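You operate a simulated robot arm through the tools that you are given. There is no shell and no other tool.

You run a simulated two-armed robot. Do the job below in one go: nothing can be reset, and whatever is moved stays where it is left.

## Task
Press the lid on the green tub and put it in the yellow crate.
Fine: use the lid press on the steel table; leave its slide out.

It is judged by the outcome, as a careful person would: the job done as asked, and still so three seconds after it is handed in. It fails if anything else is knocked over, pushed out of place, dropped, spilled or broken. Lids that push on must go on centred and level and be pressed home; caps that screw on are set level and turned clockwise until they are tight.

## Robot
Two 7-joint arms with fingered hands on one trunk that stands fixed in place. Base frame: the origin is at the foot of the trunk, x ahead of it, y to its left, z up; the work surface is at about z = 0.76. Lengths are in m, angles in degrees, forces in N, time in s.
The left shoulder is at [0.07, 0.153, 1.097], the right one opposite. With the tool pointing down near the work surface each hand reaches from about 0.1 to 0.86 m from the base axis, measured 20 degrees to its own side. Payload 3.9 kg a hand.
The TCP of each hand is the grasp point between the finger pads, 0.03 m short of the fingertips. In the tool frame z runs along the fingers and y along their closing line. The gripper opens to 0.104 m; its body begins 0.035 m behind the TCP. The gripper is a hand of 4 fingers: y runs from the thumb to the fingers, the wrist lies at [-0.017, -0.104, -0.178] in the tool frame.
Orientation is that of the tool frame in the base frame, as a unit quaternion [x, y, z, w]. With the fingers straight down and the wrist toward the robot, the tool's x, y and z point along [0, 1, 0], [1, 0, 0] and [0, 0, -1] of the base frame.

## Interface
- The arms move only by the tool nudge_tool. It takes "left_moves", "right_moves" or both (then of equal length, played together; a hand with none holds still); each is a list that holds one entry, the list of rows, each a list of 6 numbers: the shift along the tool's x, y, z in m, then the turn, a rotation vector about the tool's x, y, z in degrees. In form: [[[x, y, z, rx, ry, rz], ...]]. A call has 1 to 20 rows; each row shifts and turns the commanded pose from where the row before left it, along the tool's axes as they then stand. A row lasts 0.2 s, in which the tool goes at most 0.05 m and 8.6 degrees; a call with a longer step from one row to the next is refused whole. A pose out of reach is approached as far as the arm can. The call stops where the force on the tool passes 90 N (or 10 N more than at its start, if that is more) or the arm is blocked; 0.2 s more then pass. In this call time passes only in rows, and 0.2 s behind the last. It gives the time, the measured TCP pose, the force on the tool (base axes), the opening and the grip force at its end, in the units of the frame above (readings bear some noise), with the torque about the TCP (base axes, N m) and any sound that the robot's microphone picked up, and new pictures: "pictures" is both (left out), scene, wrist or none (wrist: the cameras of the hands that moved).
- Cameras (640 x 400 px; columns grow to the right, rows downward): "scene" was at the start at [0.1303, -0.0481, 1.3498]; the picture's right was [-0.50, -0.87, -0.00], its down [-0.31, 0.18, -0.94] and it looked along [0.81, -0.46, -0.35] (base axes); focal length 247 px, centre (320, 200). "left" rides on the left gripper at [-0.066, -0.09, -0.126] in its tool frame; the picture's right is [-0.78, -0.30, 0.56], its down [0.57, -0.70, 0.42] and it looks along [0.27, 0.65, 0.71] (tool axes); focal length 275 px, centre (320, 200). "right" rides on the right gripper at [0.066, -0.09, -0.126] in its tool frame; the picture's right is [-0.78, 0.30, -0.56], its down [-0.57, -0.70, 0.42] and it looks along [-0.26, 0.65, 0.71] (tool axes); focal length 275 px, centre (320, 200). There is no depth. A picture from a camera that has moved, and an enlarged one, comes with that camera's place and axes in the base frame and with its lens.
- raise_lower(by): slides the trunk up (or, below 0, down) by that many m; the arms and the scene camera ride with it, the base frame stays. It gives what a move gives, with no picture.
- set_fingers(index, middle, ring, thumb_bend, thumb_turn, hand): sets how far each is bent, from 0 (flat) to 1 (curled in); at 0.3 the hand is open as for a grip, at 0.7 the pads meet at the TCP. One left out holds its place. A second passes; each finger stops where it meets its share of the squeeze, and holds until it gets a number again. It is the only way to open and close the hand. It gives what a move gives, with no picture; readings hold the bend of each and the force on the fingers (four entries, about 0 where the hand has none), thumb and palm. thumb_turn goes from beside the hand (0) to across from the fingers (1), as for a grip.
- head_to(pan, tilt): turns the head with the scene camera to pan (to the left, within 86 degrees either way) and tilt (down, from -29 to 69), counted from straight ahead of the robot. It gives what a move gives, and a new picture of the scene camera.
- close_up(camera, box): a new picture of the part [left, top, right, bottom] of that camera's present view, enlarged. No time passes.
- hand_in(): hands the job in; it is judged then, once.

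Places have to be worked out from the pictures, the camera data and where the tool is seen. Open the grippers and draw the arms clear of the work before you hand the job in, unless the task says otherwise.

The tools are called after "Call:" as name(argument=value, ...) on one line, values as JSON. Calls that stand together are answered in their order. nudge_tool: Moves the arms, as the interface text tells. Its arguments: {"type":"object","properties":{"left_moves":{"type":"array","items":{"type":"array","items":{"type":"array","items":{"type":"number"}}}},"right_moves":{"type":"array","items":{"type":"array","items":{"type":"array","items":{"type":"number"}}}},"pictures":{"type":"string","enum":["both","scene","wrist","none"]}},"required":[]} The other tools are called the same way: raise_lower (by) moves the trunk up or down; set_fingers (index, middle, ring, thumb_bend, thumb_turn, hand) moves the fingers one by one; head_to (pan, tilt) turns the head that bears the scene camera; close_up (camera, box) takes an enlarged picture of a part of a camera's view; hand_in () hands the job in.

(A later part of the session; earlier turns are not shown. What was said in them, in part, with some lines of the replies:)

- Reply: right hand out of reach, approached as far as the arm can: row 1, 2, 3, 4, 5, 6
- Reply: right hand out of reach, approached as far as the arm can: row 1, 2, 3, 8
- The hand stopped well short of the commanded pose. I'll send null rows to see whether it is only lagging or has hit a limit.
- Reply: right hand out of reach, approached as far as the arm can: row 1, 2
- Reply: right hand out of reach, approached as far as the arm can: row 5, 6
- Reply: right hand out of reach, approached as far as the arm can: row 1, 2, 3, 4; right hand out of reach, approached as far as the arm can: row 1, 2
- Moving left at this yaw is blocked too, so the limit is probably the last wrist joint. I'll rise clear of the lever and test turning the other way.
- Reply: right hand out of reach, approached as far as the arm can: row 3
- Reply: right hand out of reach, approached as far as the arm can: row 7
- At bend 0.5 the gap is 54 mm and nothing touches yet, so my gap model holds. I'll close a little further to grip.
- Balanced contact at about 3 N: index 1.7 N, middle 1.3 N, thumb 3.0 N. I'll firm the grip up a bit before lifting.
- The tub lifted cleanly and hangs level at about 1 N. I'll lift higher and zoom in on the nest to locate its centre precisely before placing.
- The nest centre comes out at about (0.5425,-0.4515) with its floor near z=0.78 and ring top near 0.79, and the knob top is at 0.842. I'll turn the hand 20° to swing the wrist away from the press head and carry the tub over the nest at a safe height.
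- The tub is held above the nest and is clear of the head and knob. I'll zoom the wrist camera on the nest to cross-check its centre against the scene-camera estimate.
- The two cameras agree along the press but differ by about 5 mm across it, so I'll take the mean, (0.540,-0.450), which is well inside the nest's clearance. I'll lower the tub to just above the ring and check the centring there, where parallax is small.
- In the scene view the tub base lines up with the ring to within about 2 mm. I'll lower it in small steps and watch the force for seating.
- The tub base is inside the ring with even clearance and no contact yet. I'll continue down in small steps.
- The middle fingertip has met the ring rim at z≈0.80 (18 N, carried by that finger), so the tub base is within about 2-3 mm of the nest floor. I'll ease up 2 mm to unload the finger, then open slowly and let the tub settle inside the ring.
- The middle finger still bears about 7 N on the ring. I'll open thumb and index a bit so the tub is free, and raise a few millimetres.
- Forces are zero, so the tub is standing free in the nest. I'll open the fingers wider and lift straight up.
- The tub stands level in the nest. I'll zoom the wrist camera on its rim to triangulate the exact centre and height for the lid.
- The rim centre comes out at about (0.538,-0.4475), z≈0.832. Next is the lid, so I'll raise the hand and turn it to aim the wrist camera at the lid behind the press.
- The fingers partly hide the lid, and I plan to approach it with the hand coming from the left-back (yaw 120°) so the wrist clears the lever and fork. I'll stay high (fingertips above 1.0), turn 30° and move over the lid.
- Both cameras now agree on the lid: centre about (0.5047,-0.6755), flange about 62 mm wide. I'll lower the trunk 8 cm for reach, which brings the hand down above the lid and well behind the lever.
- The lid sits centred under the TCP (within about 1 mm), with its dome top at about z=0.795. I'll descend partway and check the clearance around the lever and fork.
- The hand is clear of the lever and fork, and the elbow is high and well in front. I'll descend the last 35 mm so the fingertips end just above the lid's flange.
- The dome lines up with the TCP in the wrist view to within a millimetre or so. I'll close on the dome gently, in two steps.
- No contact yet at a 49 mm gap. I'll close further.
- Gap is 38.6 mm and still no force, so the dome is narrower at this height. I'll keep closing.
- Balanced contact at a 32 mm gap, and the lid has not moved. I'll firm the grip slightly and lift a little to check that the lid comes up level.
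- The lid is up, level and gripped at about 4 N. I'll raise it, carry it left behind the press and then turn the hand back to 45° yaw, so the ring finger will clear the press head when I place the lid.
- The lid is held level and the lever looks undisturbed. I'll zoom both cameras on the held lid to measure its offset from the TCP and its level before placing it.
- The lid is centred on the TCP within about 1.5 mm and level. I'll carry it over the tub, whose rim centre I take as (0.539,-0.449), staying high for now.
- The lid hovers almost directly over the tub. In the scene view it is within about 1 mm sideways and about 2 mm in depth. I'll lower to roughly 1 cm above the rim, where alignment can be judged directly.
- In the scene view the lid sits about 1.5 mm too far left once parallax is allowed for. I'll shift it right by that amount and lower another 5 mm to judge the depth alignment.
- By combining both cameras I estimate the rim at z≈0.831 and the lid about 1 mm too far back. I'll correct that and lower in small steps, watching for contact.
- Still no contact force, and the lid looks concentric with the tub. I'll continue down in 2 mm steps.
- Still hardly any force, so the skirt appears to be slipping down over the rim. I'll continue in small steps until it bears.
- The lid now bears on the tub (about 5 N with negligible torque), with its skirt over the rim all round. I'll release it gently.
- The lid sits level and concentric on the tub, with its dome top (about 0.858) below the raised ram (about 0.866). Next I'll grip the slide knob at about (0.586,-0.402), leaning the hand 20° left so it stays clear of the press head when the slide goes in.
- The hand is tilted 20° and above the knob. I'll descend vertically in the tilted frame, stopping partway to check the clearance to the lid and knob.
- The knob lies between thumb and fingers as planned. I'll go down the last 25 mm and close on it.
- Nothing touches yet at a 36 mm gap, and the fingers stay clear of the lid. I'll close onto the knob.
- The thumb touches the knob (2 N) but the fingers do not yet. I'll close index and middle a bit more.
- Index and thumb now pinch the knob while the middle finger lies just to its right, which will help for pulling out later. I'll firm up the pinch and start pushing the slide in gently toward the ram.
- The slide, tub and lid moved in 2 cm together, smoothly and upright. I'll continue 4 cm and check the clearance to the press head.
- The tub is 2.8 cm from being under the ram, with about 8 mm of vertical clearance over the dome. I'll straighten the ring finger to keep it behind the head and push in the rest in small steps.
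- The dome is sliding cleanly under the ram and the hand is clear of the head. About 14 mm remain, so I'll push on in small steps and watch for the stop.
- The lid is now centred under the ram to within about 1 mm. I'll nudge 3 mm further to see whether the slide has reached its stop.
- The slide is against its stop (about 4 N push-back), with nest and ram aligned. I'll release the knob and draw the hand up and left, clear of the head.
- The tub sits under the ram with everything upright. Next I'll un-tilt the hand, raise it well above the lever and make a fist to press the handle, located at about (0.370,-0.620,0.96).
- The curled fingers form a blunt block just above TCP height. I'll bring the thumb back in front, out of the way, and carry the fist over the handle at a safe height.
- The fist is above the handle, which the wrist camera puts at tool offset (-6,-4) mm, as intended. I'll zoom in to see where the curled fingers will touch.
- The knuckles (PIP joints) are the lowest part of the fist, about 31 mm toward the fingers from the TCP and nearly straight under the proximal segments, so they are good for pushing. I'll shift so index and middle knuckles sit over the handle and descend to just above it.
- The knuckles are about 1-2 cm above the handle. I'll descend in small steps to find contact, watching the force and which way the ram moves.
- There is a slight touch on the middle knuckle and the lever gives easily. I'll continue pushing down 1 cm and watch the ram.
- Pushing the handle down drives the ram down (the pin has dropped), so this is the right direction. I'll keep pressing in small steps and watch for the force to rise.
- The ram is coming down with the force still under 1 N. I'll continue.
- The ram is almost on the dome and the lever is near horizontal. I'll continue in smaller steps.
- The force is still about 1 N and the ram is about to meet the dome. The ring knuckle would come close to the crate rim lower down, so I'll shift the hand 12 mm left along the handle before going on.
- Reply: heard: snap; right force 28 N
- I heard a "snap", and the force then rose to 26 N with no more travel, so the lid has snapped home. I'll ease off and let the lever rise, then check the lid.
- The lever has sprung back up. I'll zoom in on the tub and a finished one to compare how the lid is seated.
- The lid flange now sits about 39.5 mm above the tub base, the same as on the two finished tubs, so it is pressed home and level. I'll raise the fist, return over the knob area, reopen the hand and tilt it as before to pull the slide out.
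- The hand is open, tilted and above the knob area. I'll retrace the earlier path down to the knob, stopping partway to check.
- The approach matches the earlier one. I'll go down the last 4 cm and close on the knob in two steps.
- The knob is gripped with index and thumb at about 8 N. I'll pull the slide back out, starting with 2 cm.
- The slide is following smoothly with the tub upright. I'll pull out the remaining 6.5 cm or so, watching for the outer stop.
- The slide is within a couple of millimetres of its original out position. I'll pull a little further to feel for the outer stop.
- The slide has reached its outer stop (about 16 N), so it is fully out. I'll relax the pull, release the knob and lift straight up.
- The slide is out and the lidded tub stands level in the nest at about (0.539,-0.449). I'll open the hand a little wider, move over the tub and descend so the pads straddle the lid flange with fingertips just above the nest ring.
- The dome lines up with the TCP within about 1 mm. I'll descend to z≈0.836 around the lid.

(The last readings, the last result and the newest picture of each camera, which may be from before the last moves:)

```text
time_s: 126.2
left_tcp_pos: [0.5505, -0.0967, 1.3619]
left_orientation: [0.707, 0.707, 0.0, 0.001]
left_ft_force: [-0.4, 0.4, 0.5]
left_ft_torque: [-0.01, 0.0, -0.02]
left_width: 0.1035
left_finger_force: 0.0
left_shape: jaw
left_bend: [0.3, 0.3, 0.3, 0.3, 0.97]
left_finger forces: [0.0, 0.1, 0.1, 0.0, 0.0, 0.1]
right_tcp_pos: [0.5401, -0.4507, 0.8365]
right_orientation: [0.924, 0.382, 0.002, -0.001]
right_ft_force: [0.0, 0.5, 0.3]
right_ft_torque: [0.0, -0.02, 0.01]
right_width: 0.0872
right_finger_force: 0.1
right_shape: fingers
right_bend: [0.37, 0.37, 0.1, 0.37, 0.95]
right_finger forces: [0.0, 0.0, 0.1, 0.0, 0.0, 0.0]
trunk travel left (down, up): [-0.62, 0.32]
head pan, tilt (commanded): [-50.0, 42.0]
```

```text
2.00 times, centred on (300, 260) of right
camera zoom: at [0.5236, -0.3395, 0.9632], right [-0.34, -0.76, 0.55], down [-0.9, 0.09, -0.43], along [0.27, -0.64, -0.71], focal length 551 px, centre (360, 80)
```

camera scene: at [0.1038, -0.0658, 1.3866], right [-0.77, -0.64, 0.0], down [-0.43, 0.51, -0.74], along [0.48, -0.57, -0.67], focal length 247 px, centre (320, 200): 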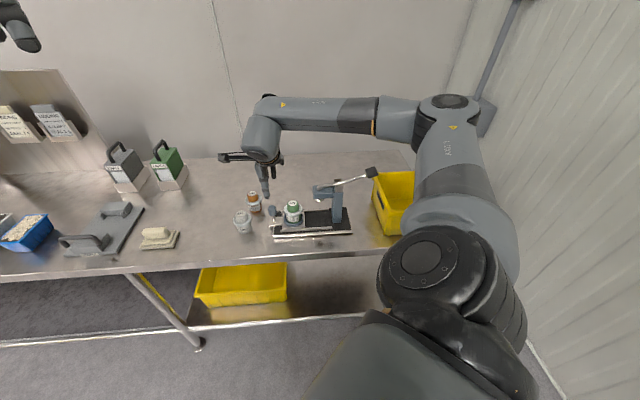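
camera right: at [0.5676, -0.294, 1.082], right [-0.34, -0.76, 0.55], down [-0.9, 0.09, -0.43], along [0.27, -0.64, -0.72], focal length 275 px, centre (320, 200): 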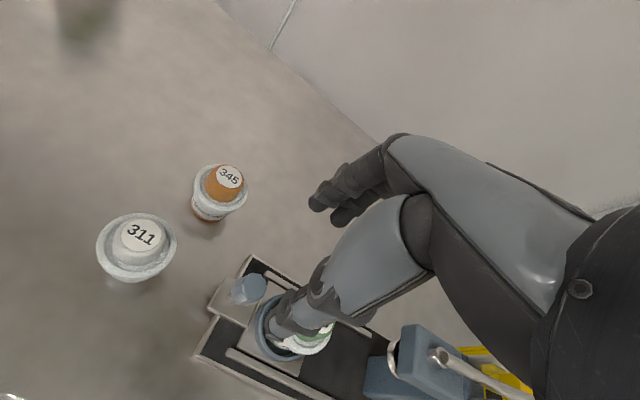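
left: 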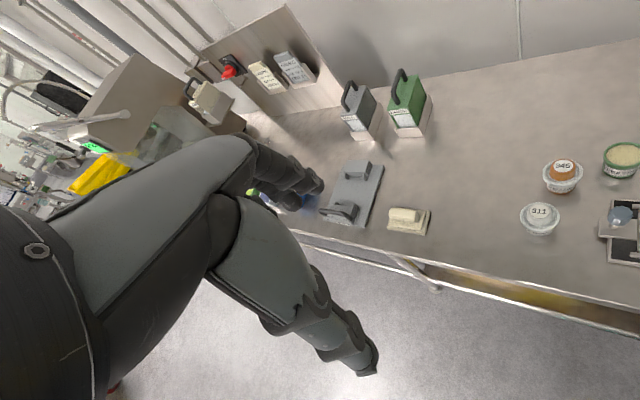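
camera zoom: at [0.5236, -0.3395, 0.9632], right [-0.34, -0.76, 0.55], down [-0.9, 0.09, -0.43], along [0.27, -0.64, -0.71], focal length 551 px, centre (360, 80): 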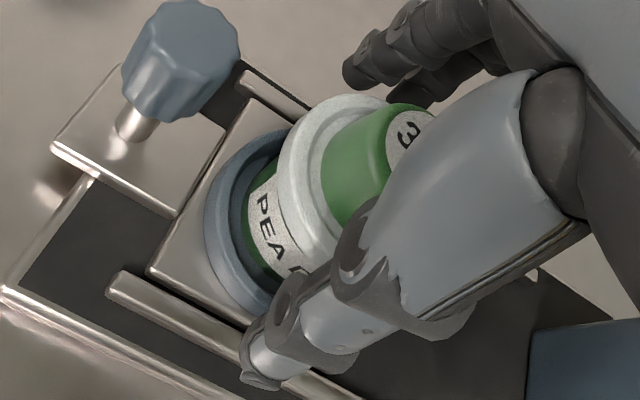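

The fingers straddle the lid with no contact. I'll close on the flange gradually.

Call:
set_fingers(hand="right", index=0.48, middle=0.48, thumb_bend=0.48)

Call:
set_fingers(hand="right", index=0.52, middle=0.52, thumb_bend=0.52)

Call:
close_up(camera="scene", box=[260, 170, 340, 235])

Call:
close_up(camera="right", box=[200, 160, 400, 360])

```text
time_s: 127.2
left_tcp_pos: [0.5501, -0.0949, 1.3598]
left_orientation: [0.707, 0.707, 0.0, 0.0]
left_ft_force: [0.1, -0.2, 0.6]
left_ft_torque: [-0.01, 0.02, 0.0]
left_width: 0.1041
left_finger_force: 0.1
left_shape: jaw
left_bend: [0.3, 0.3, 0.3, 0.3, 0.97]
left_finger forces: [0.0, 0.0, 0.1, 0.0, 0.1, 0.0]
right_tcp_pos: [0.5401, -0.4498, 0.8374]
right_orientation: [0.924, 0.383, 0.002, 0.0]
right_ft_force: [-0.7, 1.1, 0.6]
right_ft_torque: [0.05, 0.01, 0.01]
right_width: 0.0613
right_finger_force: 1.4
right_shape: fingers
right_bend: [0.47, 0.48, 0.1, 0.47, 0.96]
right_finger forces: [0.6, 0.1, 0.0, 0.0, 1.4, 0.1]
trunk travel left (down, up): [-0.62, 0.32]
head pan, tilt (commanded): [-50.0, 42.0]
```

```text
time_s: 128.2
left_tcp_pos: [0.55, -0.0965, 1.3606]
left_orientation: [0.707, 0.707, 0.0, 0.0]
left_ft_force: [-0.5, 0.5, 0.6]
left_ft_torque: [0.0, 0.02, 0.02]
left_width: 0.1036
left_finger_force: 0.1
left_shape: jaw
left_bend: [0.3, 0.3, 0.3, 0.3, 0.97]
left_finger forces: [0.0, 0.0, 0.1, 0.1, 0.0, 0.1]
right_tcp_pos: [0.54, -0.4496, 0.8366]
right_orientation: [0.924, 0.383, 0.002, -0.001]
right_ft_force: [-0.3, 1.6, -0.2]
right_ft_torque: [0.01, 0.03, 0.01]
right_width: 0.058
right_finger_force: 4.2
right_shape: fingers
right_bend: [0.49, 0.52, 0.1, 0.49, 0.97]
right_finger forces: [3.2, 0.0, 0.0, 0.0, 4.6, 0.0]
trunk travel left (down, up): [-0.62, 0.32]
head pan, tilt (commanded): [-50.0, 42.0]
```

```text
6.15 times, centred on (300, 202) of scene
camera zoom: at [0.1032, -0.0655, 1.3867], right [-0.77, -0.64, 0.0], down [-0.43, 0.51, -0.74], along [0.48, -0.57, -0.67], focal length 1520 px, centre (443, 185)
```

zoom: 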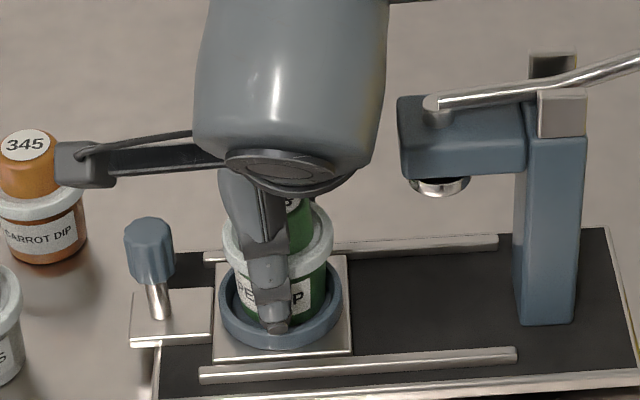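

```text
2.00 times, centred on (300, 260) of right
camera zoom: at [0.5236, -0.3393, 0.9635], right [-0.34, -0.76, 0.55], down [-0.9, 0.09, -0.43], along [0.27, -0.64, -0.71], focal length 551 px, centre (360, 80)
```

zoom: 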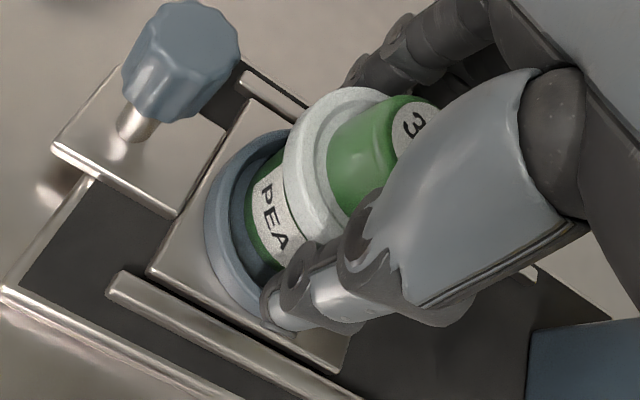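

Index and thumb bear on the flange and the middle finger is still short. I'll bring the middle finger in and firm up the grip evenly.

Call:
set_fingers(hand="right", index=0.53, middle=0.57, thumb_bend=0.55)

Call:
close_up(camera="right", box=[200, 160, 400, 360])

```text
time_s: 129.2
left_tcp_pos: [0.5495, -0.0952, 1.3608]
left_orientation: [0.707, 0.707, 0.0, 0.0]
left_ft_force: [-0.8, -0.6, 0.5]
left_ft_torque: [0.0, -0.02, 0.01]
left_width: 0.1037
left_finger_force: 0.0
left_shape: jaw
left_bend: [0.3, 0.3, 0.3, 0.3, 0.97]
left_finger forces: [0.1, 0.1, 0.1, 0.0, 0.0, 0.0]
right_tcp_pos: [0.5414, -0.4492, 0.8368]
right_orientation: [0.924, 0.383, 0.002, 0.0]
right_ft_force: [0.2, 0.6, 0.6]
right_ft_torque: [0.02, 0.01, 0.04]
right_width: 0.0568
right_finger_force: 6.4
right_shape: fingers
right_bend: [0.49, 0.54, 0.1, 0.5, 0.97]
right_finger forces: [4.4, 1.6, 0.0, 0.0, 7.2, 0.1]
trunk travel left (down, up): [-0.62, 0.32]
head pan, tilt (commanded): [-50.0, 42.0]
```

```text
2.00 times, centred on (300, 260) of right
camera zoom: at [0.5236, -0.3394, 0.9635], right [-0.34, -0.76, 0.55], down [-0.9, 0.09, -0.43], along [0.27, -0.64, -0.71], focal length 551 px, centre (360, 80)
```

zoom: 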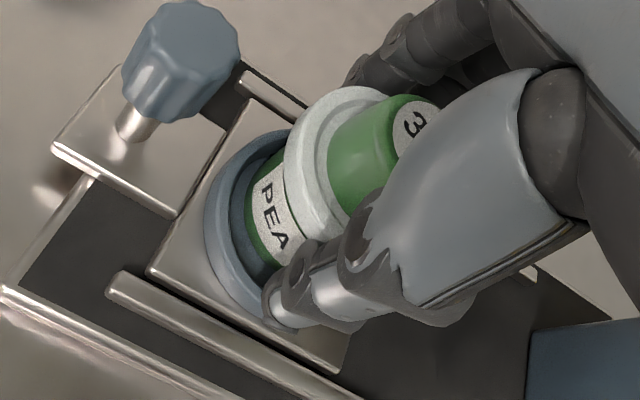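

All three contacts now hold: 4.4, 1.6 and 7.2 N. I'll firm up slightly and lift a couple of centimetres to check that the tub comes with the lid and stays level.

Call:
set_fingers(hand="right", index=0.55, middle=0.61, thumb_bend=0.58)

Call:
nudge_tool(right_moves=[[[0, 0, -0.008, 0, 0, 0], [0, 0, -0.012, 0, 0, 0], [0, 0, -0.012, 0, 0, 0], [0, 0, 0, 0, 0, 0]]], pictures="none")

Call:
close_up(camera="scene", box=[260, 170, 340, 235])

Call:
close_up(camera="right", box=[200, 160, 400, 360])

```text
time_s: 130.2
left_tcp_pos: [0.55, -0.0952, 1.3605]
left_orientation: [0.707, 0.707, 0.0, 0.001]
left_ft_force: [-0.4, 0.7, 0.2]
left_ft_torque: [0.01, 0.03, -0.02]
left_width: 0.1038
left_finger_force: 0.1
left_shape: jaw
left_bend: [0.3, 0.3, 0.3, 0.3, 0.97]
left_finger forces: [0.0, 0.0, 0.0, 0.0, 0.0, 0.1]
right_tcp_pos: [0.5412, -0.4503, 0.8377]
right_orientation: [0.924, 0.382, 0.001, 0.0]
right_ft_force: [0.8, -0.2, 1.9]
right_ft_torque: [-0.07, -0.05, 0.01]
right_width: 0.0556
right_finger_force: 10.4
right_shape: fingers
right_bend: [0.5, 0.56, 0.1, 0.51, 0.97]
right_finger forces: [5.8, 5.0, 0.0, 0.0, 10.2, 0.0]
trunk travel left (down, up): [-0.62, 0.32]
head pan, tilt (commanded): [-50.0, 42.0]
```

```text
time_s: 131.2
left_tcp_pos: [0.5505, -0.0958, 1.3612]
left_orientation: [0.707, 0.707, 0.001, 0.0]
left_ft_force: [-0.2, 0.6, 0.6]
left_ft_torque: [-0.01, 0.0, -0.04]
left_width: 0.1034
left_finger_force: 0.0
left_shape: jaw
left_bend: [0.3, 0.3, 0.3, 0.3, 0.97]
left_finger forces: [0.0, 0.0, 0.1, 0.0, 0.0, 0.0]
right_tcp_pos: [0.5388, -0.4493, 0.8685]
right_orientation: [0.924, 0.383, 0.001, -0.002]
right_ft_force: [-0.5, 0.8, -0.1]
right_ft_torque: [0.0, 0.0, 0.0]
right_width: 0.0553
right_finger_force: 9.8
right_shape: fingers
right_bend: [0.5, 0.56, 0.1, 0.51, 0.97]
right_finger forces: [5.4, 4.1, 0.0, 0.0, 9.9, 0.0]
trunk travel left (down, up): [-0.62, 0.32]
head pan, tilt (commanded): [-50.0, 42.0]
```

```text
6.15 times, centred on (300, 202) of scene
camera zoom: at [0.1037, -0.0661, 1.3866], right [-0.77, -0.64, 0.0], down [-0.43, 0.51, -0.74], along [0.48, -0.57, -0.67], focal length 1520 px, centre (443, 185)
```

zoom: 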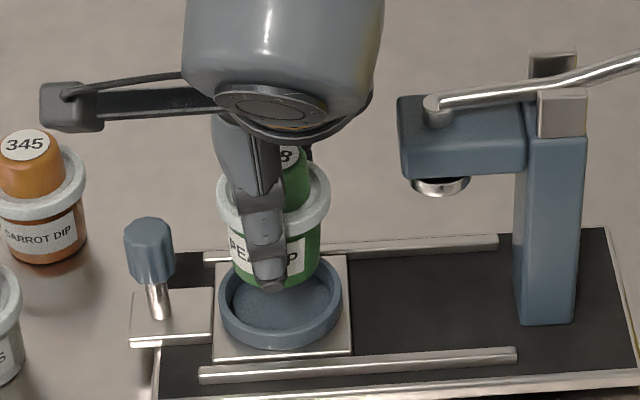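

```text
2.00 times, centred on (300, 260) of right
camera zoom: at [0.5229, -0.3386, 0.9948], right [-0.34, -0.76, 0.55], down [-0.9, 0.09, -0.43], along [0.27, -0.64, -0.72], focal length 551 px, centre (360, 80)
```

zoom: 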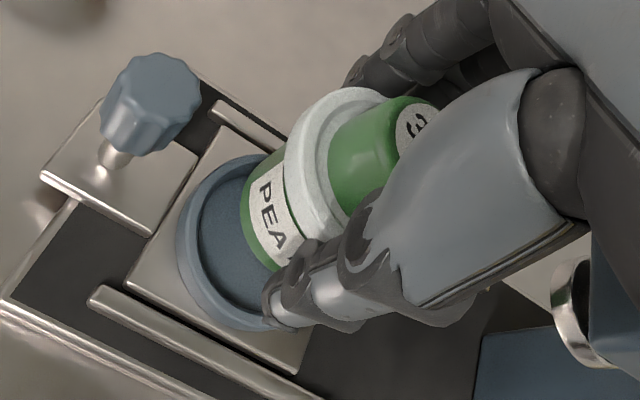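

The tub came up cleanly with its lid, gripped at about 10 N. I'll raise it above lever height, tuck in the ring finger and start carrying it toward the crate.

Call:
nudge_tool(right_moves=[[[0, 0, -0.038, 0, 0, 0], [0, 0, -0.038, 0, 0, 0], [0, 0, -0.038, 0, 0, 0], [0, 0, -0.038, 0, 0, 0], [0, 0, -0.038, 0, 0, 0], [0, 0, 0, 0, 0, 0]]], pictures="none")

Call:
set_fingers(hand="right", ring=0.48)

Call:
nudge_tool(right_moves=[[[-0.04, 0.0012, 0, 0, 0, 0], [-0.04, 0.0012, 0, 0, 0, 0], [-0.04, 0.0012, 0, 0, 0, 0], [-0.04, 0.0012, 0, 0, 0, 0], [-0.04, 0.0012, 0, 0, 0, 0], [0, 0, 0, 0, 0, 0]]], pictures="both")

```text
time_s: 132.6
left_tcp_pos: [0.5514, -0.0959, 1.3609]
left_orientation: [0.707, 0.707, 0.0, -0.001]
left_ft_force: [0.3, 0.0, 0.2]
left_ft_torque: [0.0, 0.03, 0.0]
left_width: 0.104
left_finger_force: 0.0
left_shape: jaw
left_bend: [0.3, 0.3, 0.3, 0.3, 0.97]
left_finger forces: [0.1, 0.0, 0.1, 0.0, 0.1, 0.1]
right_tcp_pos: [0.5412, -0.449, 1.0579]
right_orientation: [0.924, 0.382, 0.001, -0.002]
right_ft_force: [-0.2, -1.3, -1.9]
right_ft_torque: [-0.01, -0.03, 0.03]
right_width: 0.0554
right_finger_force: 9.2
right_shape: fingers
right_bend: [0.5, 0.56, 0.1, 0.51, 0.97]
right_finger forces: [5.3, 4.2, 0.0, 0.0, 9.8, 0.0]
trunk travel left (down, up): [-0.62, 0.32]
head pan, tilt (commanded): [-50.0, 42.0]
```

```text
time_s: 133.6
left_tcp_pos: [0.5508, -0.0964, 1.3609]
left_orientation: [0.707, 0.707, 0.001, 0.0]
left_ft_force: [0.3, -0.4, -0.1]
left_ft_torque: [0.0, 0.01, -0.01]
left_width: 0.1036
left_finger_force: 0.1
left_shape: jaw
left_bend: [0.3, 0.3, 0.3, 0.3, 0.97]
left_finger forces: [0.0, 0.0, 0.1, 0.0, 0.0, 0.0]
right_tcp_pos: [0.541, -0.4486, 1.0584]
right_orientation: [0.924, 0.383, 0.002, -0.001]
right_ft_force: [0.5, 0.4, -1.0]
right_ft_torque: [-0.02, 0.01, 0.02]
right_width: 0.0554
right_finger_force: 9.8
right_shape: fingers
right_bend: [0.5, 0.56, 0.48, 0.51, 0.97]
right_finger forces: [5.4, 4.1, 0.1, 0.0, 9.8, 0.0]
trunk travel left (down, up): [-0.62, 0.32]
head pan, tilt (commanded): [-50.0, 42.0]
```

```text
time_s: 135.0
left_tcp_pos: [0.5513, -0.0952, 1.3598]
left_orientation: [0.707, 0.707, -0.001, -0.001]
left_ft_force: [0.0, 0.1, 0.4]
left_ft_torque: [-0.01, 0.0, -0.03]
left_width: 0.1036
left_finger_force: 0.0
left_shape: jaw
left_bend: [0.3, 0.3, 0.3, 0.3, 0.97]
left_finger forces: [0.0, 0.0, 0.0, 0.0, 0.0, 0.1]
right_tcp_pos: [0.403, -0.5952, 1.0592]
right_orientation: [0.924, 0.383, 0.002, 0.0]
right_ft_force: [0.2, 0.4, -1.6]
right_ft_torque: [0.03, 0.0, 0.01]
right_width: 0.0553
right_finger_force: 9.6
right_shape: fingers
right_bend: [0.5, 0.56, 0.48, 0.51, 0.97]
right_finger forces: [5.3, 4.2, 0.0, 0.0, 9.8, 0.0]
trunk travel left (down, up): [-0.62, 0.32]
head pan, tilt (commanded): [-50.0, 42.0]
camera scene: at [0.1044, -0.0658, 1.3866], right [-0.77, -0.64, 0.0], down [-0.43, 0.51, -0.74], along [0.48, -0.57, -0.67], focal length 247 px, centre (320, 200)
camera right: at [0.387, -0.4834, 1.185], right [-0.34, -0.76, 0.55], down [-0.9, 0.09, -0.43], along [0.27, -0.64, -0.71], focal length 275 px, centre (320, 200)
```

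scene: 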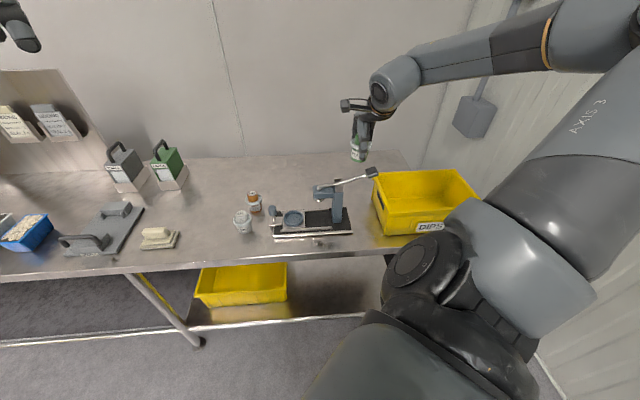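
right: 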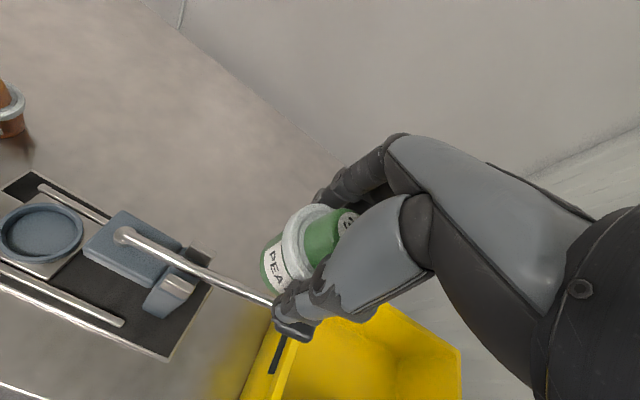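

The tub is held securely above the lever. I'll raise it 2 cm more, turn the hand 30° to keep the elbow away from the wall and carry the tub over the middle-left of the crate.

Call:
nudge_tool(right_moves=[[[0, 0, -0.02, 0, 0, 0], [0, 0, 0, 0, 0, 7.5], [0, 0, 0, 0, 0, 7.5], [0, 0, 0, 0, 0, 7.5], [0, 0, 0, 0, 0, 7.5], [-0.0394, 0.0239, 0, 0, 0, 0], [-0.0394, 0.0239, 0, 0, 0, 0], [-0.0393, 0.0239, 0, 0, 0, 0], [-0.0393, 0.024, 0, 0, 0, 0], [0, 0, 0, 0, 0, 0]]], pictures="both")

Call:
close_up(camera="scene", box=[340, 100, 500, 240])

```text
time_s: 137.2
left_tcp_pos: [0.5512, -0.0949, 1.361]
left_orientation: [0.708, 0.706, -0.001, 0.0]
left_ft_force: [0.0, -0.5, 0.1]
left_ft_torque: [-0.06, 0.02, -0.01]
left_width: 0.104
left_finger_force: 0.0
left_shape: jaw
left_bend: [0.3, 0.3, 0.3, 0.3, 0.97]
left_finger forces: [0.0, 0.0, 0.1, 0.0, 0.1, 0.0]
right_tcp_pos: [0.2757, -0.7287, 1.0777]
right_orientation: [0.991, 0.131, 0.0, -0.001]
right_ft_force: [-0.1, -0.2, -1.1]
right_ft_torque: [0.03, 0.01, -0.03]
right_width: 0.055
right_finger_force: 9.9
right_shape: fingers
right_bend: [0.5, 0.57, 0.48, 0.51, 0.97]
right_finger forces: [5.4, 4.1, 0.0, 0.1, 9.6, 0.1]
trunk travel left (down, up): [-0.62, 0.32]
head pan, tilt (commanded): [-50.0, 42.0]
camera scene: at [0.104, -0.0656, 1.3866], right [-0.77, -0.64, 0.0], down [-0.43, 0.51, -0.74], along [0.48, -0.57, -0.67], focal length 247 px, centre (320, 200)
camera right: at [0.3174, -0.6241, 1.2041], right [-0.67, -0.49, 0.55], down [-0.73, 0.53, -0.42], along [-0.09, -0.69, -0.72], focal length 275 px, centre (320, 200)
```

scene: 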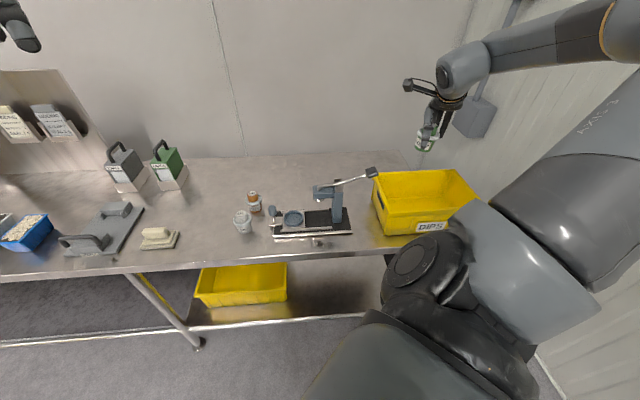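
right: 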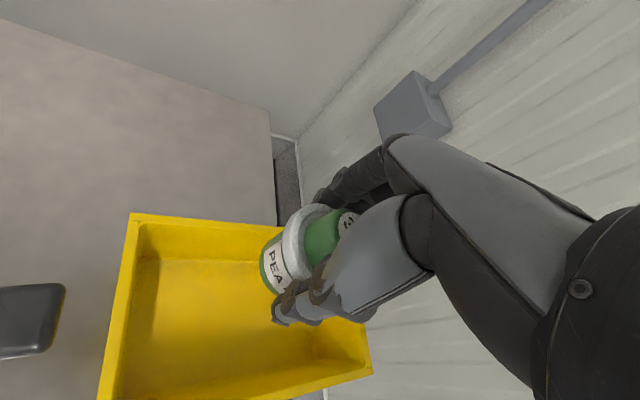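

```text
2.86 times, centred on (420, 170) of scene
camera zoom: at [0.104, -0.0656, 1.3866], right [-0.77, -0.64, 0.0], down [-0.43, 0.51, -0.74], along [0.48, -0.57, -0.67], focal length 706 px, centre (34, 286)
```

zoom: 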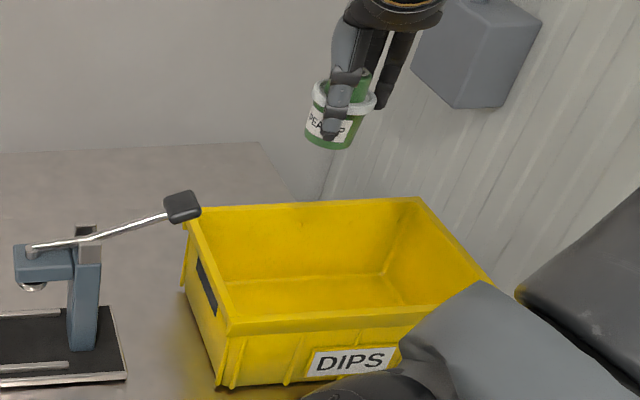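

The tub is over the crate, with a clear floor below it. I'll shift 2 cm toward the middle and lower partway.

Call:
nudge_tool(right_moves=[[[-0.0173, 0.01, 0, 0, 0, 0], [0, 0, 0.034, 0, 0, 0], [0, 0, 0.034, 0, 0, 0], [0, 0, 0.034, 0, 0, 0], [0, 0, 0.034, 0, 0, 0], [0, 0, 0.034, 0, 0, 0], [0, 0, 0, 0, 0, 0]]], pictures="both")

Call:
close_up(camera="scene", box=[340, 100, 500, 240])

```text
time_s: 138.8
left_tcp_pos: [0.5497, -0.096, 1.3603]
left_orientation: [0.707, 0.707, 0.0, 0.0]
left_ft_force: [1.3, 1.1, -0.4]
left_ft_torque: [-0.03, 0.03, -0.01]
left_width: 0.1037
left_finger_force: 0.0
left_shape: jaw
left_bend: [0.3, 0.3, 0.3, 0.3, 0.97]
left_finger forces: [0.0, 0.0, 0.0, 0.0, 0.1, 0.1]
right_tcp_pos: [0.2637, -0.7407, 0.9061]
right_orientation: [0.992, 0.129, 0.002, 0.0]
right_ft_force: [-0.4, -0.1, 0.2]
right_ft_torque: [0.01, 0.01, 0.03]
right_width: 0.055
right_finger_force: 9.5
right_shape: fingers
right_bend: [0.5, 0.57, 0.48, 0.51, 0.97]
right_finger forces: [5.3, 4.1, 0.0, 0.0, 9.5, 0.0]
trunk travel left (down, up): [-0.62, 0.32]
head pan, tilt (commanded): [-50.0, 42.0]
camera scene: at [0.1028, -0.0656, 1.3867], right [-0.77, -0.64, 0.0], down [-0.43, 0.51, -0.74], along [0.48, -0.57, -0.67], focal length 247 px, centre (320, 200)
camera right: at [0.3046, -0.6371, 1.0344], right [-0.67, -0.49, 0.55], down [-0.73, 0.53, -0.43], along [-0.09, -0.69, -0.72], focal length 275 px, centre (320, 200)
```

scene: 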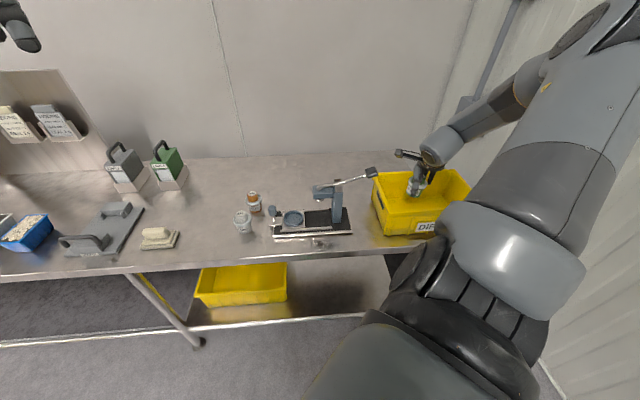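
right: 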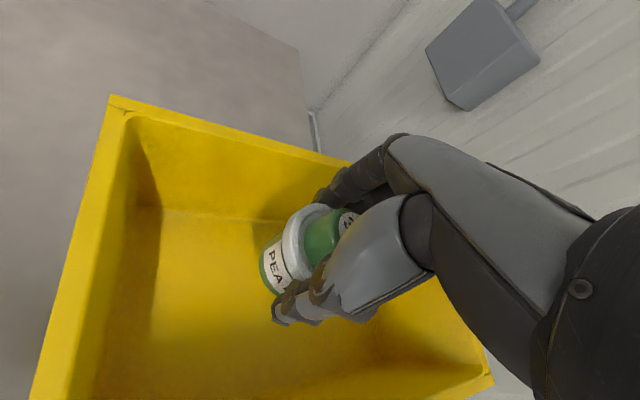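

```text
2.86 times, centred on (420, 170) of scene
camera zoom: at [0.1028, -0.0656, 1.3867], right [-0.77, -0.64, 0.0], down [-0.43, 0.51, -0.74], along [0.48, -0.57, -0.67], focal length 706 px, centre (34, 286)
```

zoom: 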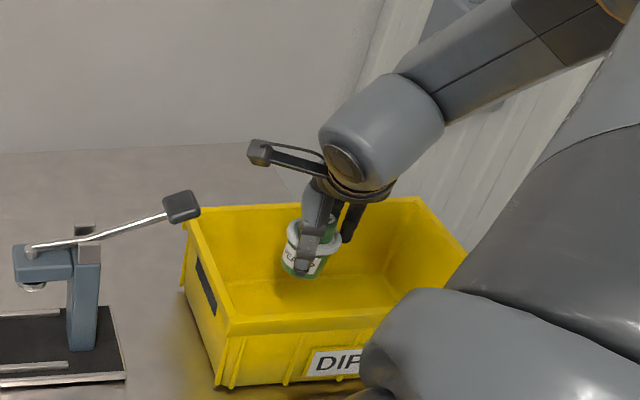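

The tub hangs inside the crate in the middle, clear of the walls. I'll lower to just above the floor, then go in fine steps.

Call:
nudge_tool(right_moves=[[[0, 0, 0.025, 0, 0, 0], [0, 0, 0.025, 0, 0, 0], [0, 0, 0.025, 0, 0, 0], [0, 0, 0, 0, 0, 0]]], pictures="both")

Call:
close_up(camera="scene", box=[360, 140, 480, 240])

```text
time_s: 139.8
left_tcp_pos: [0.5503, -0.0962, 1.3599]
left_orientation: [0.708, 0.707, 0.0, -0.001]
left_ft_force: [0.1, 0.7, -0.2]
left_ft_torque: [-0.01, -0.06, -0.01]
left_width: 0.1037
left_finger_force: 0.0
left_shape: jaw
left_bend: [0.3, 0.3, 0.3, 0.3, 0.97]
left_finger forces: [0.0, 0.0, 0.0, 0.0, 0.1, 0.0]
right_tcp_pos: [0.2611, -0.7414, 0.8337]
right_orientation: [0.991, 0.131, 0.001, 0.0]
right_ft_force: [-0.1, 0.0, -2.0]
right_ft_torque: [-0.01, 0.0, -0.02]
right_width: 0.0551
right_finger_force: 9.9
right_shape: fingers
right_bend: [0.5, 0.57, 0.48, 0.51, 0.97]
right_finger forces: [5.3, 4.1, 0.1, 0.1, 9.4, 0.0]
trunk travel left (down, up): [-0.62, 0.32]
head pan, tilt (commanded): [-50.0, 42.0]
camera scene: at [0.1033, -0.066, 1.3867], right [-0.77, -0.64, 0.0], down [-0.43, 0.51, -0.74], along [0.48, -0.57, -0.67], focal length 247 px, centre (320, 200)
camera right: at [0.3022, -0.6379, 0.9597], right [-0.67, -0.49, 0.55], down [-0.73, 0.53, -0.42], along [-0.09, -0.69, -0.72], focal length 275 px, centre (320, 200)
```

scene: 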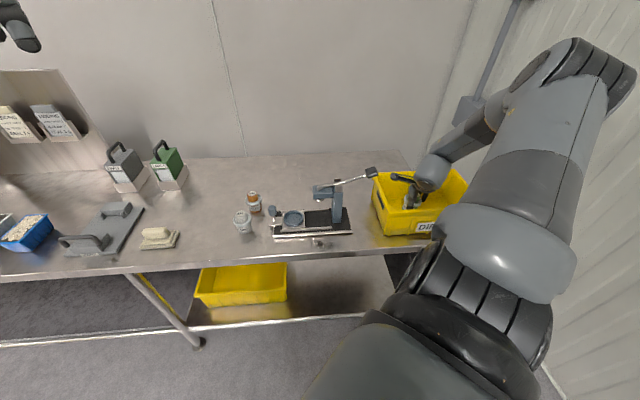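
right: 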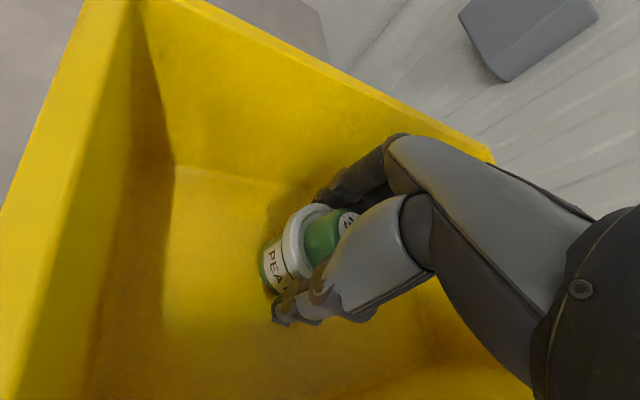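

```text
4.00 times, centred on (420, 190) of scene
camera zoom: at [0.1033, -0.066, 1.3867], right [-0.77, -0.64, 0.0], down [-0.43, 0.51, -0.74], along [0.48, -0.57, -0.67], focal length 988 px, centre (-80, 240)
```

zoom: 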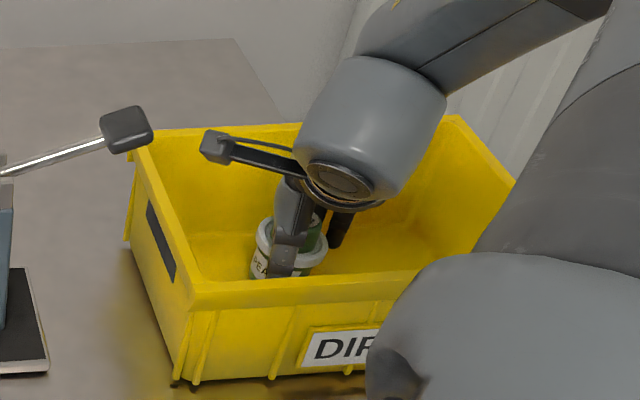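

The tub base is about 1.5 cm above the crate floor and all is clear. I'll lower in small steps until it touches.

Call:
nudge_tool(right_moves=[[[0, 0, 0.005, 0, 0, 0], [0, 0, 0.004, 0, 0, 0], [0, 0, 0, 0, 0, 0]]], pictures="none")

Call:
nudge_tool(right_moves=[[[0, 0, 0.003, 0, 0, 0], [0, 0, 0, 0, 0, 0]]], pictures="none")

Call:
nudge_tool(right_moves=[[[0, 0, 0.003, 0, 0, 0], [0, 0, 0, 0, 0, 0]]], pictures="wrist")

```text
time_s: 140.6
left_tcp_pos: [0.5498, -0.0961, 1.3606]
left_orientation: [0.707, 0.707, 0.0, 0.0]
left_ft_force: [0.6, 0.0, 0.2]
left_ft_torque: [0.02, -0.02, -0.02]
left_width: 0.1034
left_finger_force: 0.0
left_shape: jaw
left_bend: [0.3, 0.3, 0.3, 0.3, 0.97]
left_finger forces: [0.0, 0.0, 0.1, 0.0, 0.0, 0.0]
right_tcp_pos: [0.2621, -0.7418, 0.8243]
right_orientation: [0.992, 0.13, 0.0, -0.002]
right_ft_force: [0.0, 0.6, -1.6]
right_ft_torque: [0.02, -0.01, 0.01]
right_width: 0.055
right_finger_force: 8.9
right_shape: fingers
right_bend: [0.5, 0.57, 0.48, 0.51, 0.97]
right_finger forces: [5.3, 4.1, 0.0, 0.1, 9.4, 0.0]
trunk travel left (down, up): [-0.62, 0.32]
head pan, tilt (commanded): [-50.0, 42.0]
```

```text
time_s: 141.2
left_tcp_pos: [0.5497, -0.0956, 1.361]
left_orientation: [0.707, 0.707, 0.0, 0.0]
left_ft_force: [-0.1, 0.3, -0.1]
left_ft_torque: [-0.02, -0.04, -0.02]
left_width: 0.1036
left_finger_force: 0.1
left_shape: jaw
left_bend: [0.3, 0.3, 0.3, 0.3, 0.97]
left_finger forces: [0.0, 0.1, 0.1, 0.0, 0.0, 0.0]
right_tcp_pos: [0.2633, -0.7408, 0.8217]
right_orientation: [0.991, 0.131, 0.002, -0.001]
right_ft_force: [0.3, -0.6, -1.0]
right_ft_torque: [-0.04, -0.02, 0.0]
right_width: 0.0549
right_finger_force: 9.3
right_shape: fingers
right_bend: [0.5, 0.57, 0.48, 0.51, 0.97]
right_finger forces: [5.3, 4.1, 0.1, 0.0, 9.3, 0.0]
trunk travel left (down, up): [-0.62, 0.32]
head pan, tilt (commanded): [-50.0, 42.0]
```

```text
time_s: 141.8
left_tcp_pos: [0.55, -0.0954, 1.36]
left_orientation: [0.707, 0.707, 0.0, 0.0]
left_ft_force: [0.0, -0.8, -0.3]
left_ft_torque: [-0.03, -0.02, 0.0]
left_width: 0.1036
left_finger_force: 0.1
left_shape: jaw
left_bend: [0.3, 0.3, 0.3, 0.3, 0.97]
left_finger forces: [0.1, 0.0, 0.1, 0.0, 0.0, 0.1]
right_tcp_pos: [0.2633, -0.7412, 0.8191]
right_orientation: [0.991, 0.13, 0.002, -0.001]
right_ft_force: [1.8, 0.9, 5.2]
right_ft_torque: [-0.11, -0.01, 0.0]
right_width: 0.0547
right_finger_force: 10.3
right_shape: fingers
right_bend: [0.5, 0.57, 0.48, 0.51, 0.97]
right_finger forces: [5.8, 4.7, 0.1, 0.1, 10.2, 0.0]
trunk travel left (down, up): [-0.62, 0.32]
head pan, tilt (commanded): [-50.0, 42.0]
camera right: at [0.303, -0.6371, 0.9452], right [-0.67, -0.49, 0.55], down [-0.73, 0.53, -0.43], along [-0.09, -0.69, -0.71], focal length 275 px, centre (320, 200)
```

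right: 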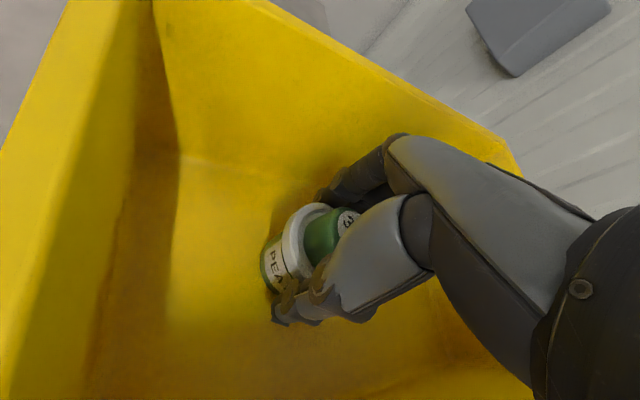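

The tub has touched the crate floor (about 5 N up). I'll release it gently.

Call:
set_fingers(hand="right", index=0.48, middle=0.5, thumb_bend=0.48)

Call:
set_fingers(hand="right", index=0.35, middle=0.35, ring=0.35, thumb_bend=0.35)

Call:
close_up(camera="right", box=[180, 120, 440, 380])

```text
time_s: 142.8
left_tcp_pos: [0.5497, -0.0962, 1.3608]
left_orientation: [0.707, 0.707, 0.0, 0.0]
left_ft_force: [0.1, -0.2, 0.1]
left_ft_torque: [0.02, -0.01, 0.03]
left_width: 0.1038
left_finger_force: 0.2
left_shape: jaw
left_bend: [0.3, 0.3, 0.3, 0.3, 0.97]
left_finger forces: [0.0, 0.0, 0.0, 0.0, 0.0, 0.1]
right_tcp_pos: [0.2624, -0.7408, 0.8176]
right_orientation: [0.992, 0.13, 0.001, -0.001]
right_ft_force: [0.4, -0.5, 0.1]
right_ft_torque: [0.05, 0.02, -0.03]
right_width: 0.0605
right_finger_force: 1.0
right_shape: fingers
right_bend: [0.48, 0.5, 0.48, 0.47, 0.97]
right_finger forces: [0.8, 0.1, 0.1, 0.0, 0.9, 0.0]
trunk travel left (down, up): [-0.62, 0.32]
head pan, tilt (commanded): [-50.0, 42.0]
```

```text
time_s: 143.8
left_tcp_pos: [0.5501, -0.095, 1.3614]
left_orientation: [0.708, 0.707, 0.001, 0.001]
left_ft_force: [0.7, 0.3, 0.2]
left_ft_torque: [0.0, -0.01, -0.02]
left_width: 0.1041
left_finger_force: 0.0
left_shape: jaw
left_bend: [0.3, 0.3, 0.3, 0.3, 0.97]
left_finger forces: [0.0, 0.1, 0.0, 0.0, 0.1, 0.0]
right_tcp_pos: [0.261, -0.7396, 0.8183]
right_orientation: [0.991, 0.13, 0.001, -0.001]
right_ft_force: [0.6, -0.1, 0.2]
right_ft_torque: [-0.01, 0.05, 0.02]
right_width: 0.092
right_finger_force: 0.0
right_shape: fingers
right_bend: [0.35, 0.35, 0.35, 0.35, 0.95]
right_finger forces: [0.0, 0.0, 0.0, 0.0, 0.0, 0.0]
trunk travel left (down, up): [-0.62, 0.32]
head pan, tilt (commanded): [-50.0, 42.0]
```

```text
1.54 times, centred on (310, 250) of right
camera zoom: at [0.3025, -0.6375, 0.9443], right [-0.67, -0.49, 0.55], down [-0.73, 0.53, -0.42], along [-0.09, -0.69, -0.72], focal length 424 px, centre (335, 123)
```

zoom: 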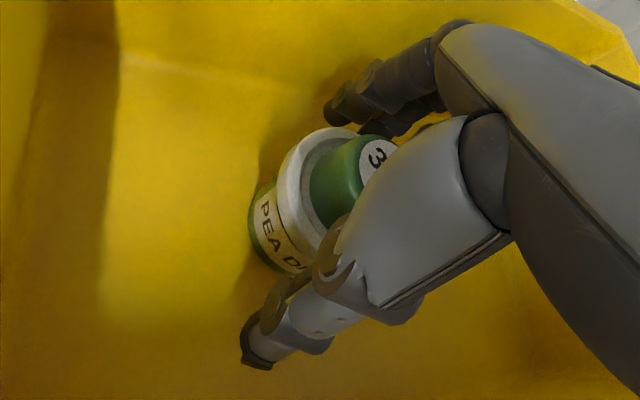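

The tub stands free in the crate. I'll lift the hand straight up out of it.

Call:
nudge_tool(right_moves=[[[0, 0, -0.01, 0, 0, 0], [0, 0, -0.02, 0, 0, 0], [0, 0, -0.03, 0, 0, 0], [0, 0, -0.04, 0, 0, 0], [0, 0, -0.04, 0, 0, 0], [0, 0, -0.04, 0, 0, 0], [0, 0, -0.04, 0, 0, 0], [0, 0, -0.04, 0, 0, 0], [0, 0, 0, 0, 0, 0]]], pictures="both")

Call:
close_up(camera="right", box=[120, 180, 400, 400])

Call:
close_up(camera="scene", box=[360, 150, 480, 240])

```text
time_s: 145.8
left_tcp_pos: [0.5501, -0.097, 1.3597]
left_orientation: [0.707, 0.707, 0.0, 0.0]
left_ft_force: [-0.1, 0.2, -0.4]
left_ft_torque: [0.03, 0.0, -0.02]
left_width: 0.1035
left_finger_force: 0.0
left_shape: jaw
left_bend: [0.3, 0.3, 0.3, 0.3, 0.97]
left_finger forces: [0.0, 0.0, 0.1, 0.1, 0.1, 0.1]
right_tcp_pos: [0.261, -0.7406, 1.0761]
right_orientation: [0.992, 0.129, 0.001, -0.001]
right_ft_force: [0.2, 0.0, -0.7]
right_ft_torque: [-0.01, -0.02, 0.02]
right_width: 0.092
right_finger_force: 0.1
right_shape: fingers
right_bend: [0.35, 0.35, 0.35, 0.35, 0.95]
right_finger forces: [0.0, 0.0, 0.0, 0.0, 0.1, 0.0]
trunk travel left (down, up): [-0.62, 0.32]
head pan, tilt (commanded): [-50.0, 42.0]
camera scene: at [0.1035, -0.0667, 1.3866], right [-0.77, -0.64, 0.0], down [-0.43, 0.51, -0.74], along [0.48, -0.57, -0.67], focal length 247 px, centre (320, 200)
camera right: at [0.3019, -0.6372, 1.2022], right [-0.67, -0.49, 0.55], down [-0.73, 0.53, -0.42], along [-0.09, -0.69, -0.72], focal length 275 px, centre (320, 200)
```

scene: 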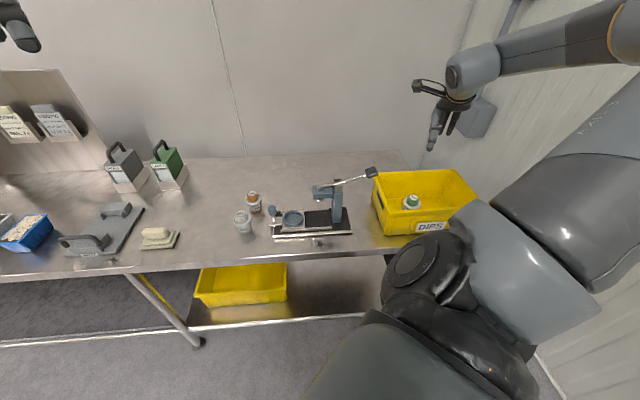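
right: 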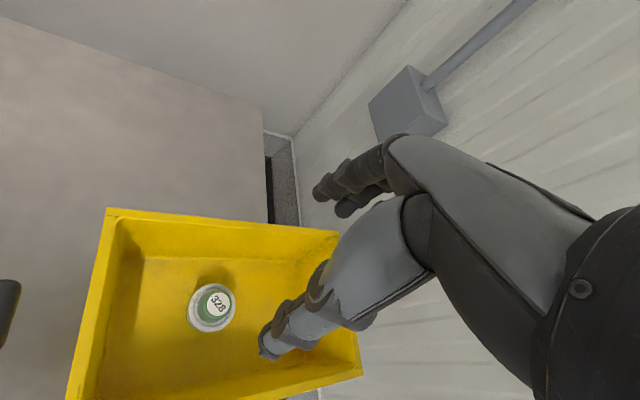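

```text
1.82 times, centred on (260, 290) of right
camera zoom: at [0.3019, -0.6372, 1.2022], right [-0.67, -0.49, 0.55], down [-0.73, 0.53, -0.42], along [-0.09, -0.69, -0.72], focal length 500 px, centre (429, 36)
```

zoom: 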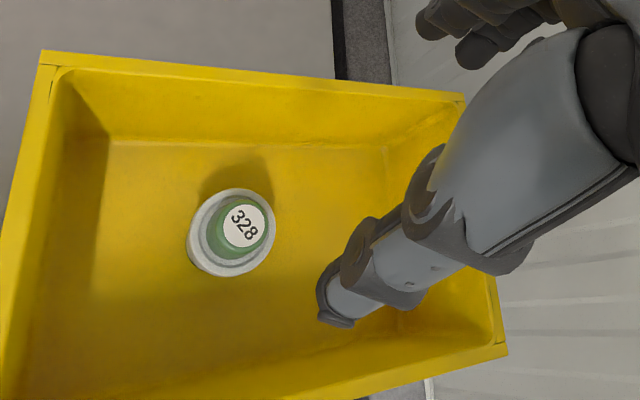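

```text
4.44 times, centred on (420, 195) of scene
camera zoom: at [0.1035, -0.0667, 1.3866], right [-0.77, -0.64, 0.0], down [-0.43, 0.51, -0.74], along [0.48, -0.57, -0.67], focal length 1098 px, centre (-124, 222)
```

zoom: 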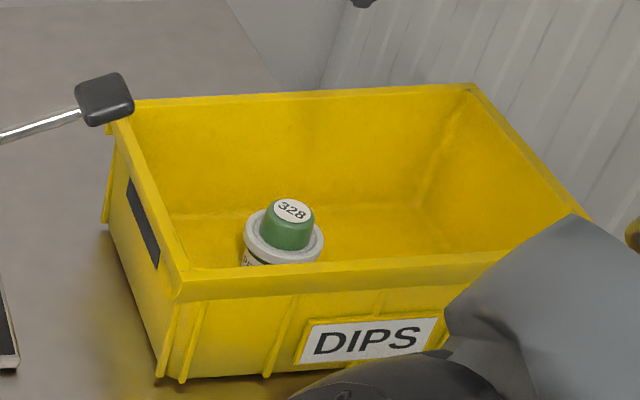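

The lidded tub stands upright in the crate. I'll open the hand fully, raise it and draw it back from the work, then check the whole scene.

Call:
set_fingers(hand="right", index=0.3, middle=0.3, ring=0.3, thumb_bend=0.3)

Call:
nudge_tool(right_moves=[[[0, 0, -0.03, 0, 0, 0], [0, 0, -0.03, 0, 0, 0], [0, 0, -0.03, 0, 0, 0], [0, 0, -0.03, 0, 0, 0], [-0.018, -0.031, 0, 0, 0, 0], [-0.018, -0.031, 0, 0, 0, 0], [-0.018, -0.031, 0, 0, 0, 0], [-0.018, -0.031, 0, 0, 0, 0], [0, 0, 0, 0, 0, 0]]], pictures="both")

Call:
close_up(camera="scene", box=[220, 150, 400, 260])

Call:
close_up(camera="scene", box=[340, 140, 500, 250])

```text
time_s: 146.8
left_tcp_pos: [0.5506, -0.0965, 1.361]
left_orientation: [0.707, 0.707, 0.001, 0.0]
left_ft_force: [0.1, -0.1, 0.4]
left_ft_torque: [0.02, 0.0, 0.0]
left_width: 0.1036
left_finger_force: 0.1
left_shape: jaw
left_bend: [0.3, 0.3, 0.3, 0.3, 0.97]
left_finger forces: [0.0, 0.0, 0.0, 0.0, 0.0, 0.1]
right_tcp_pos: [0.2601, -0.7404, 1.0761]
right_orientation: [0.992, 0.13, 0.002, -0.001]
right_ft_force: [-0.4, -0.9, -0.6]
right_ft_torque: [0.0, -0.01, 0.02]
right_width: 0.1041
right_finger_force: 0.0
right_shape: fingers
right_bend: [0.3, 0.3, 0.3, 0.3, 0.94]
right_finger forces: [0.0, 0.0, 0.1, 0.0, 0.1, 0.1]
trunk travel left (down, up): [-0.62, 0.32]
head pan, tilt (commanded): [-50.0, 42.0]
```

```text
time_s: 148.8
left_tcp_pos: [0.5497, -0.0962, 1.3621]
left_orientation: [0.707, 0.707, 0.0, 0.0]
left_ft_force: [0.2, 0.6, 0.4]
left_ft_torque: [0.02, 0.01, -0.03]
left_width: 0.1036
left_finger_force: 0.1
left_shape: jaw
left_bend: [0.3, 0.3, 0.3, 0.3, 0.97]
left_finger forces: [0.1, 0.0, 0.0, 0.0, 0.0, 0.0]
right_tcp_pos: [0.24, -0.7189, 1.1964]
right_orientation: [0.991, 0.132, 0.0, -0.001]
right_ft_force: [0.3, 0.0, 1.0]
right_ft_torque: [-0.01, -0.02, 0.02]
right_width: 0.1047
right_finger_force: 0.2
right_shape: fingers
right_bend: [0.3, 0.3, 0.3, 0.3, 0.94]
right_finger forces: [0.0, 0.0, 0.0, 0.0, 0.0, 0.0]
right hand out of reach, approached as far as the arm can: row 5, 6, 7, 8
trunk travel left (down, up): [-0.62, 0.32]
head pan, tilt (commanded): [-50.0, 42.0]
camera scene: at [0.1035, -0.0657, 1.3866], right [-0.77, -0.64, 0.0], down [-0.43, 0.51, -0.74], along [0.48, -0.57, -0.67], focal length 247 px, centre (320, 200)
camera right: at [0.2811, -0.6148, 1.3224], right [-0.67, -0.49, 0.56], down [-0.74, 0.53, -0.42], along [-0.09, -0.69, -0.72], focal length 275 px, centre (320, 200)
```

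scene: 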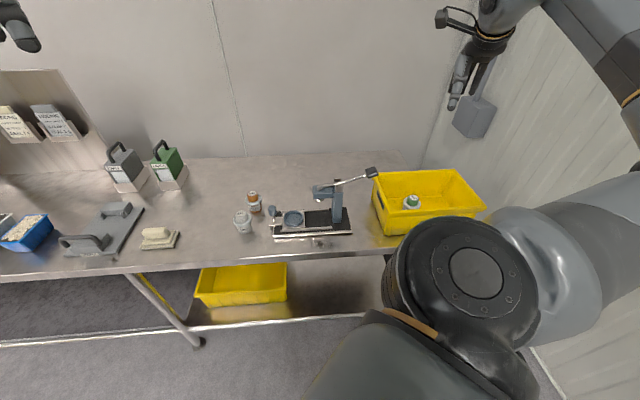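
right: 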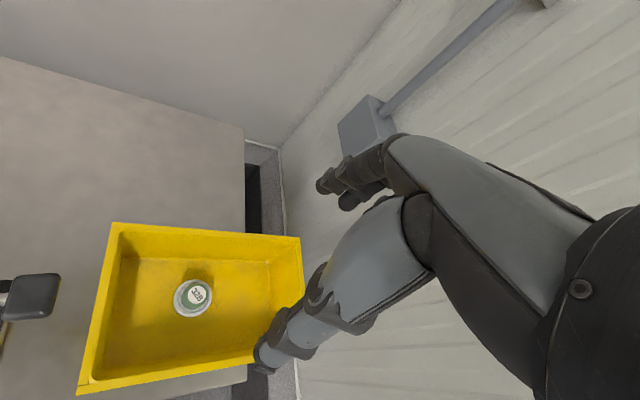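

```text
3.56 times, centred on (310, 205) of scene
camera zoom: at [0.1035, -0.0657, 1.3866], right [-0.77, -0.64, 0.0], down [-0.43, 0.51, -0.74], along [0.48, -0.57, -0.67], focal length 878 px, centre (356, 182)
```

zoom: 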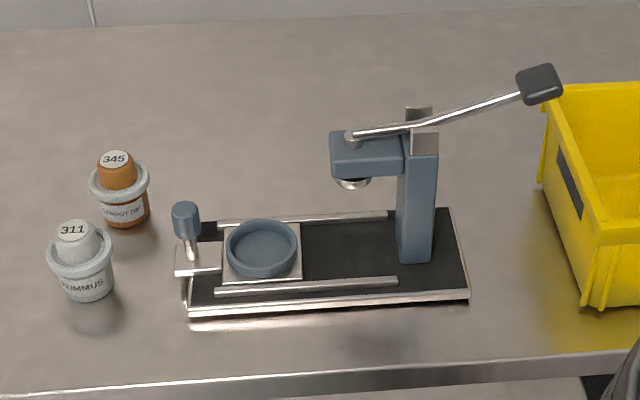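

```text
3.64 times, centred on (420, 195) of scene
camera zoom: at [0.1035, -0.0657, 1.3866], right [-0.77, -0.64, 0.0], down [-0.43, 0.51, -0.74], along [0.48, -0.57, -0.67], focal length 898 px, centre (-44, 218)
```

zoom: 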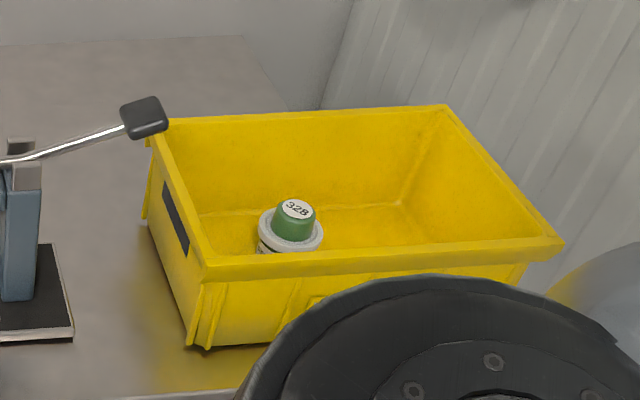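

The final views show the lidded tub upright in the yellow crate. The slide is out, the lever is up, the other tubs are in their places, and both hands are open and well above the work. I'm handing in.

Call:
hand_in()

```text
The job is handed in.
```

The green tub (PEA DIP) has its lid, number 328, pressed home and is standing upright in the yellow crate. I handed the job in; the tool didn't report a verdict.

- **Lid:** I set the lid on centred and level, then pressed it with the lid press. It gave an audible snap, and it sits at the same height as the lids on the two finished tubs.
- **Press:** The slide is pulled fully out to its stop, and the lever is back up.
- **Rest of the table:** In the last pictures nothing had tipped or shifted. Both hands are open; the right one is still over the crate, about 30 cm above the rim.
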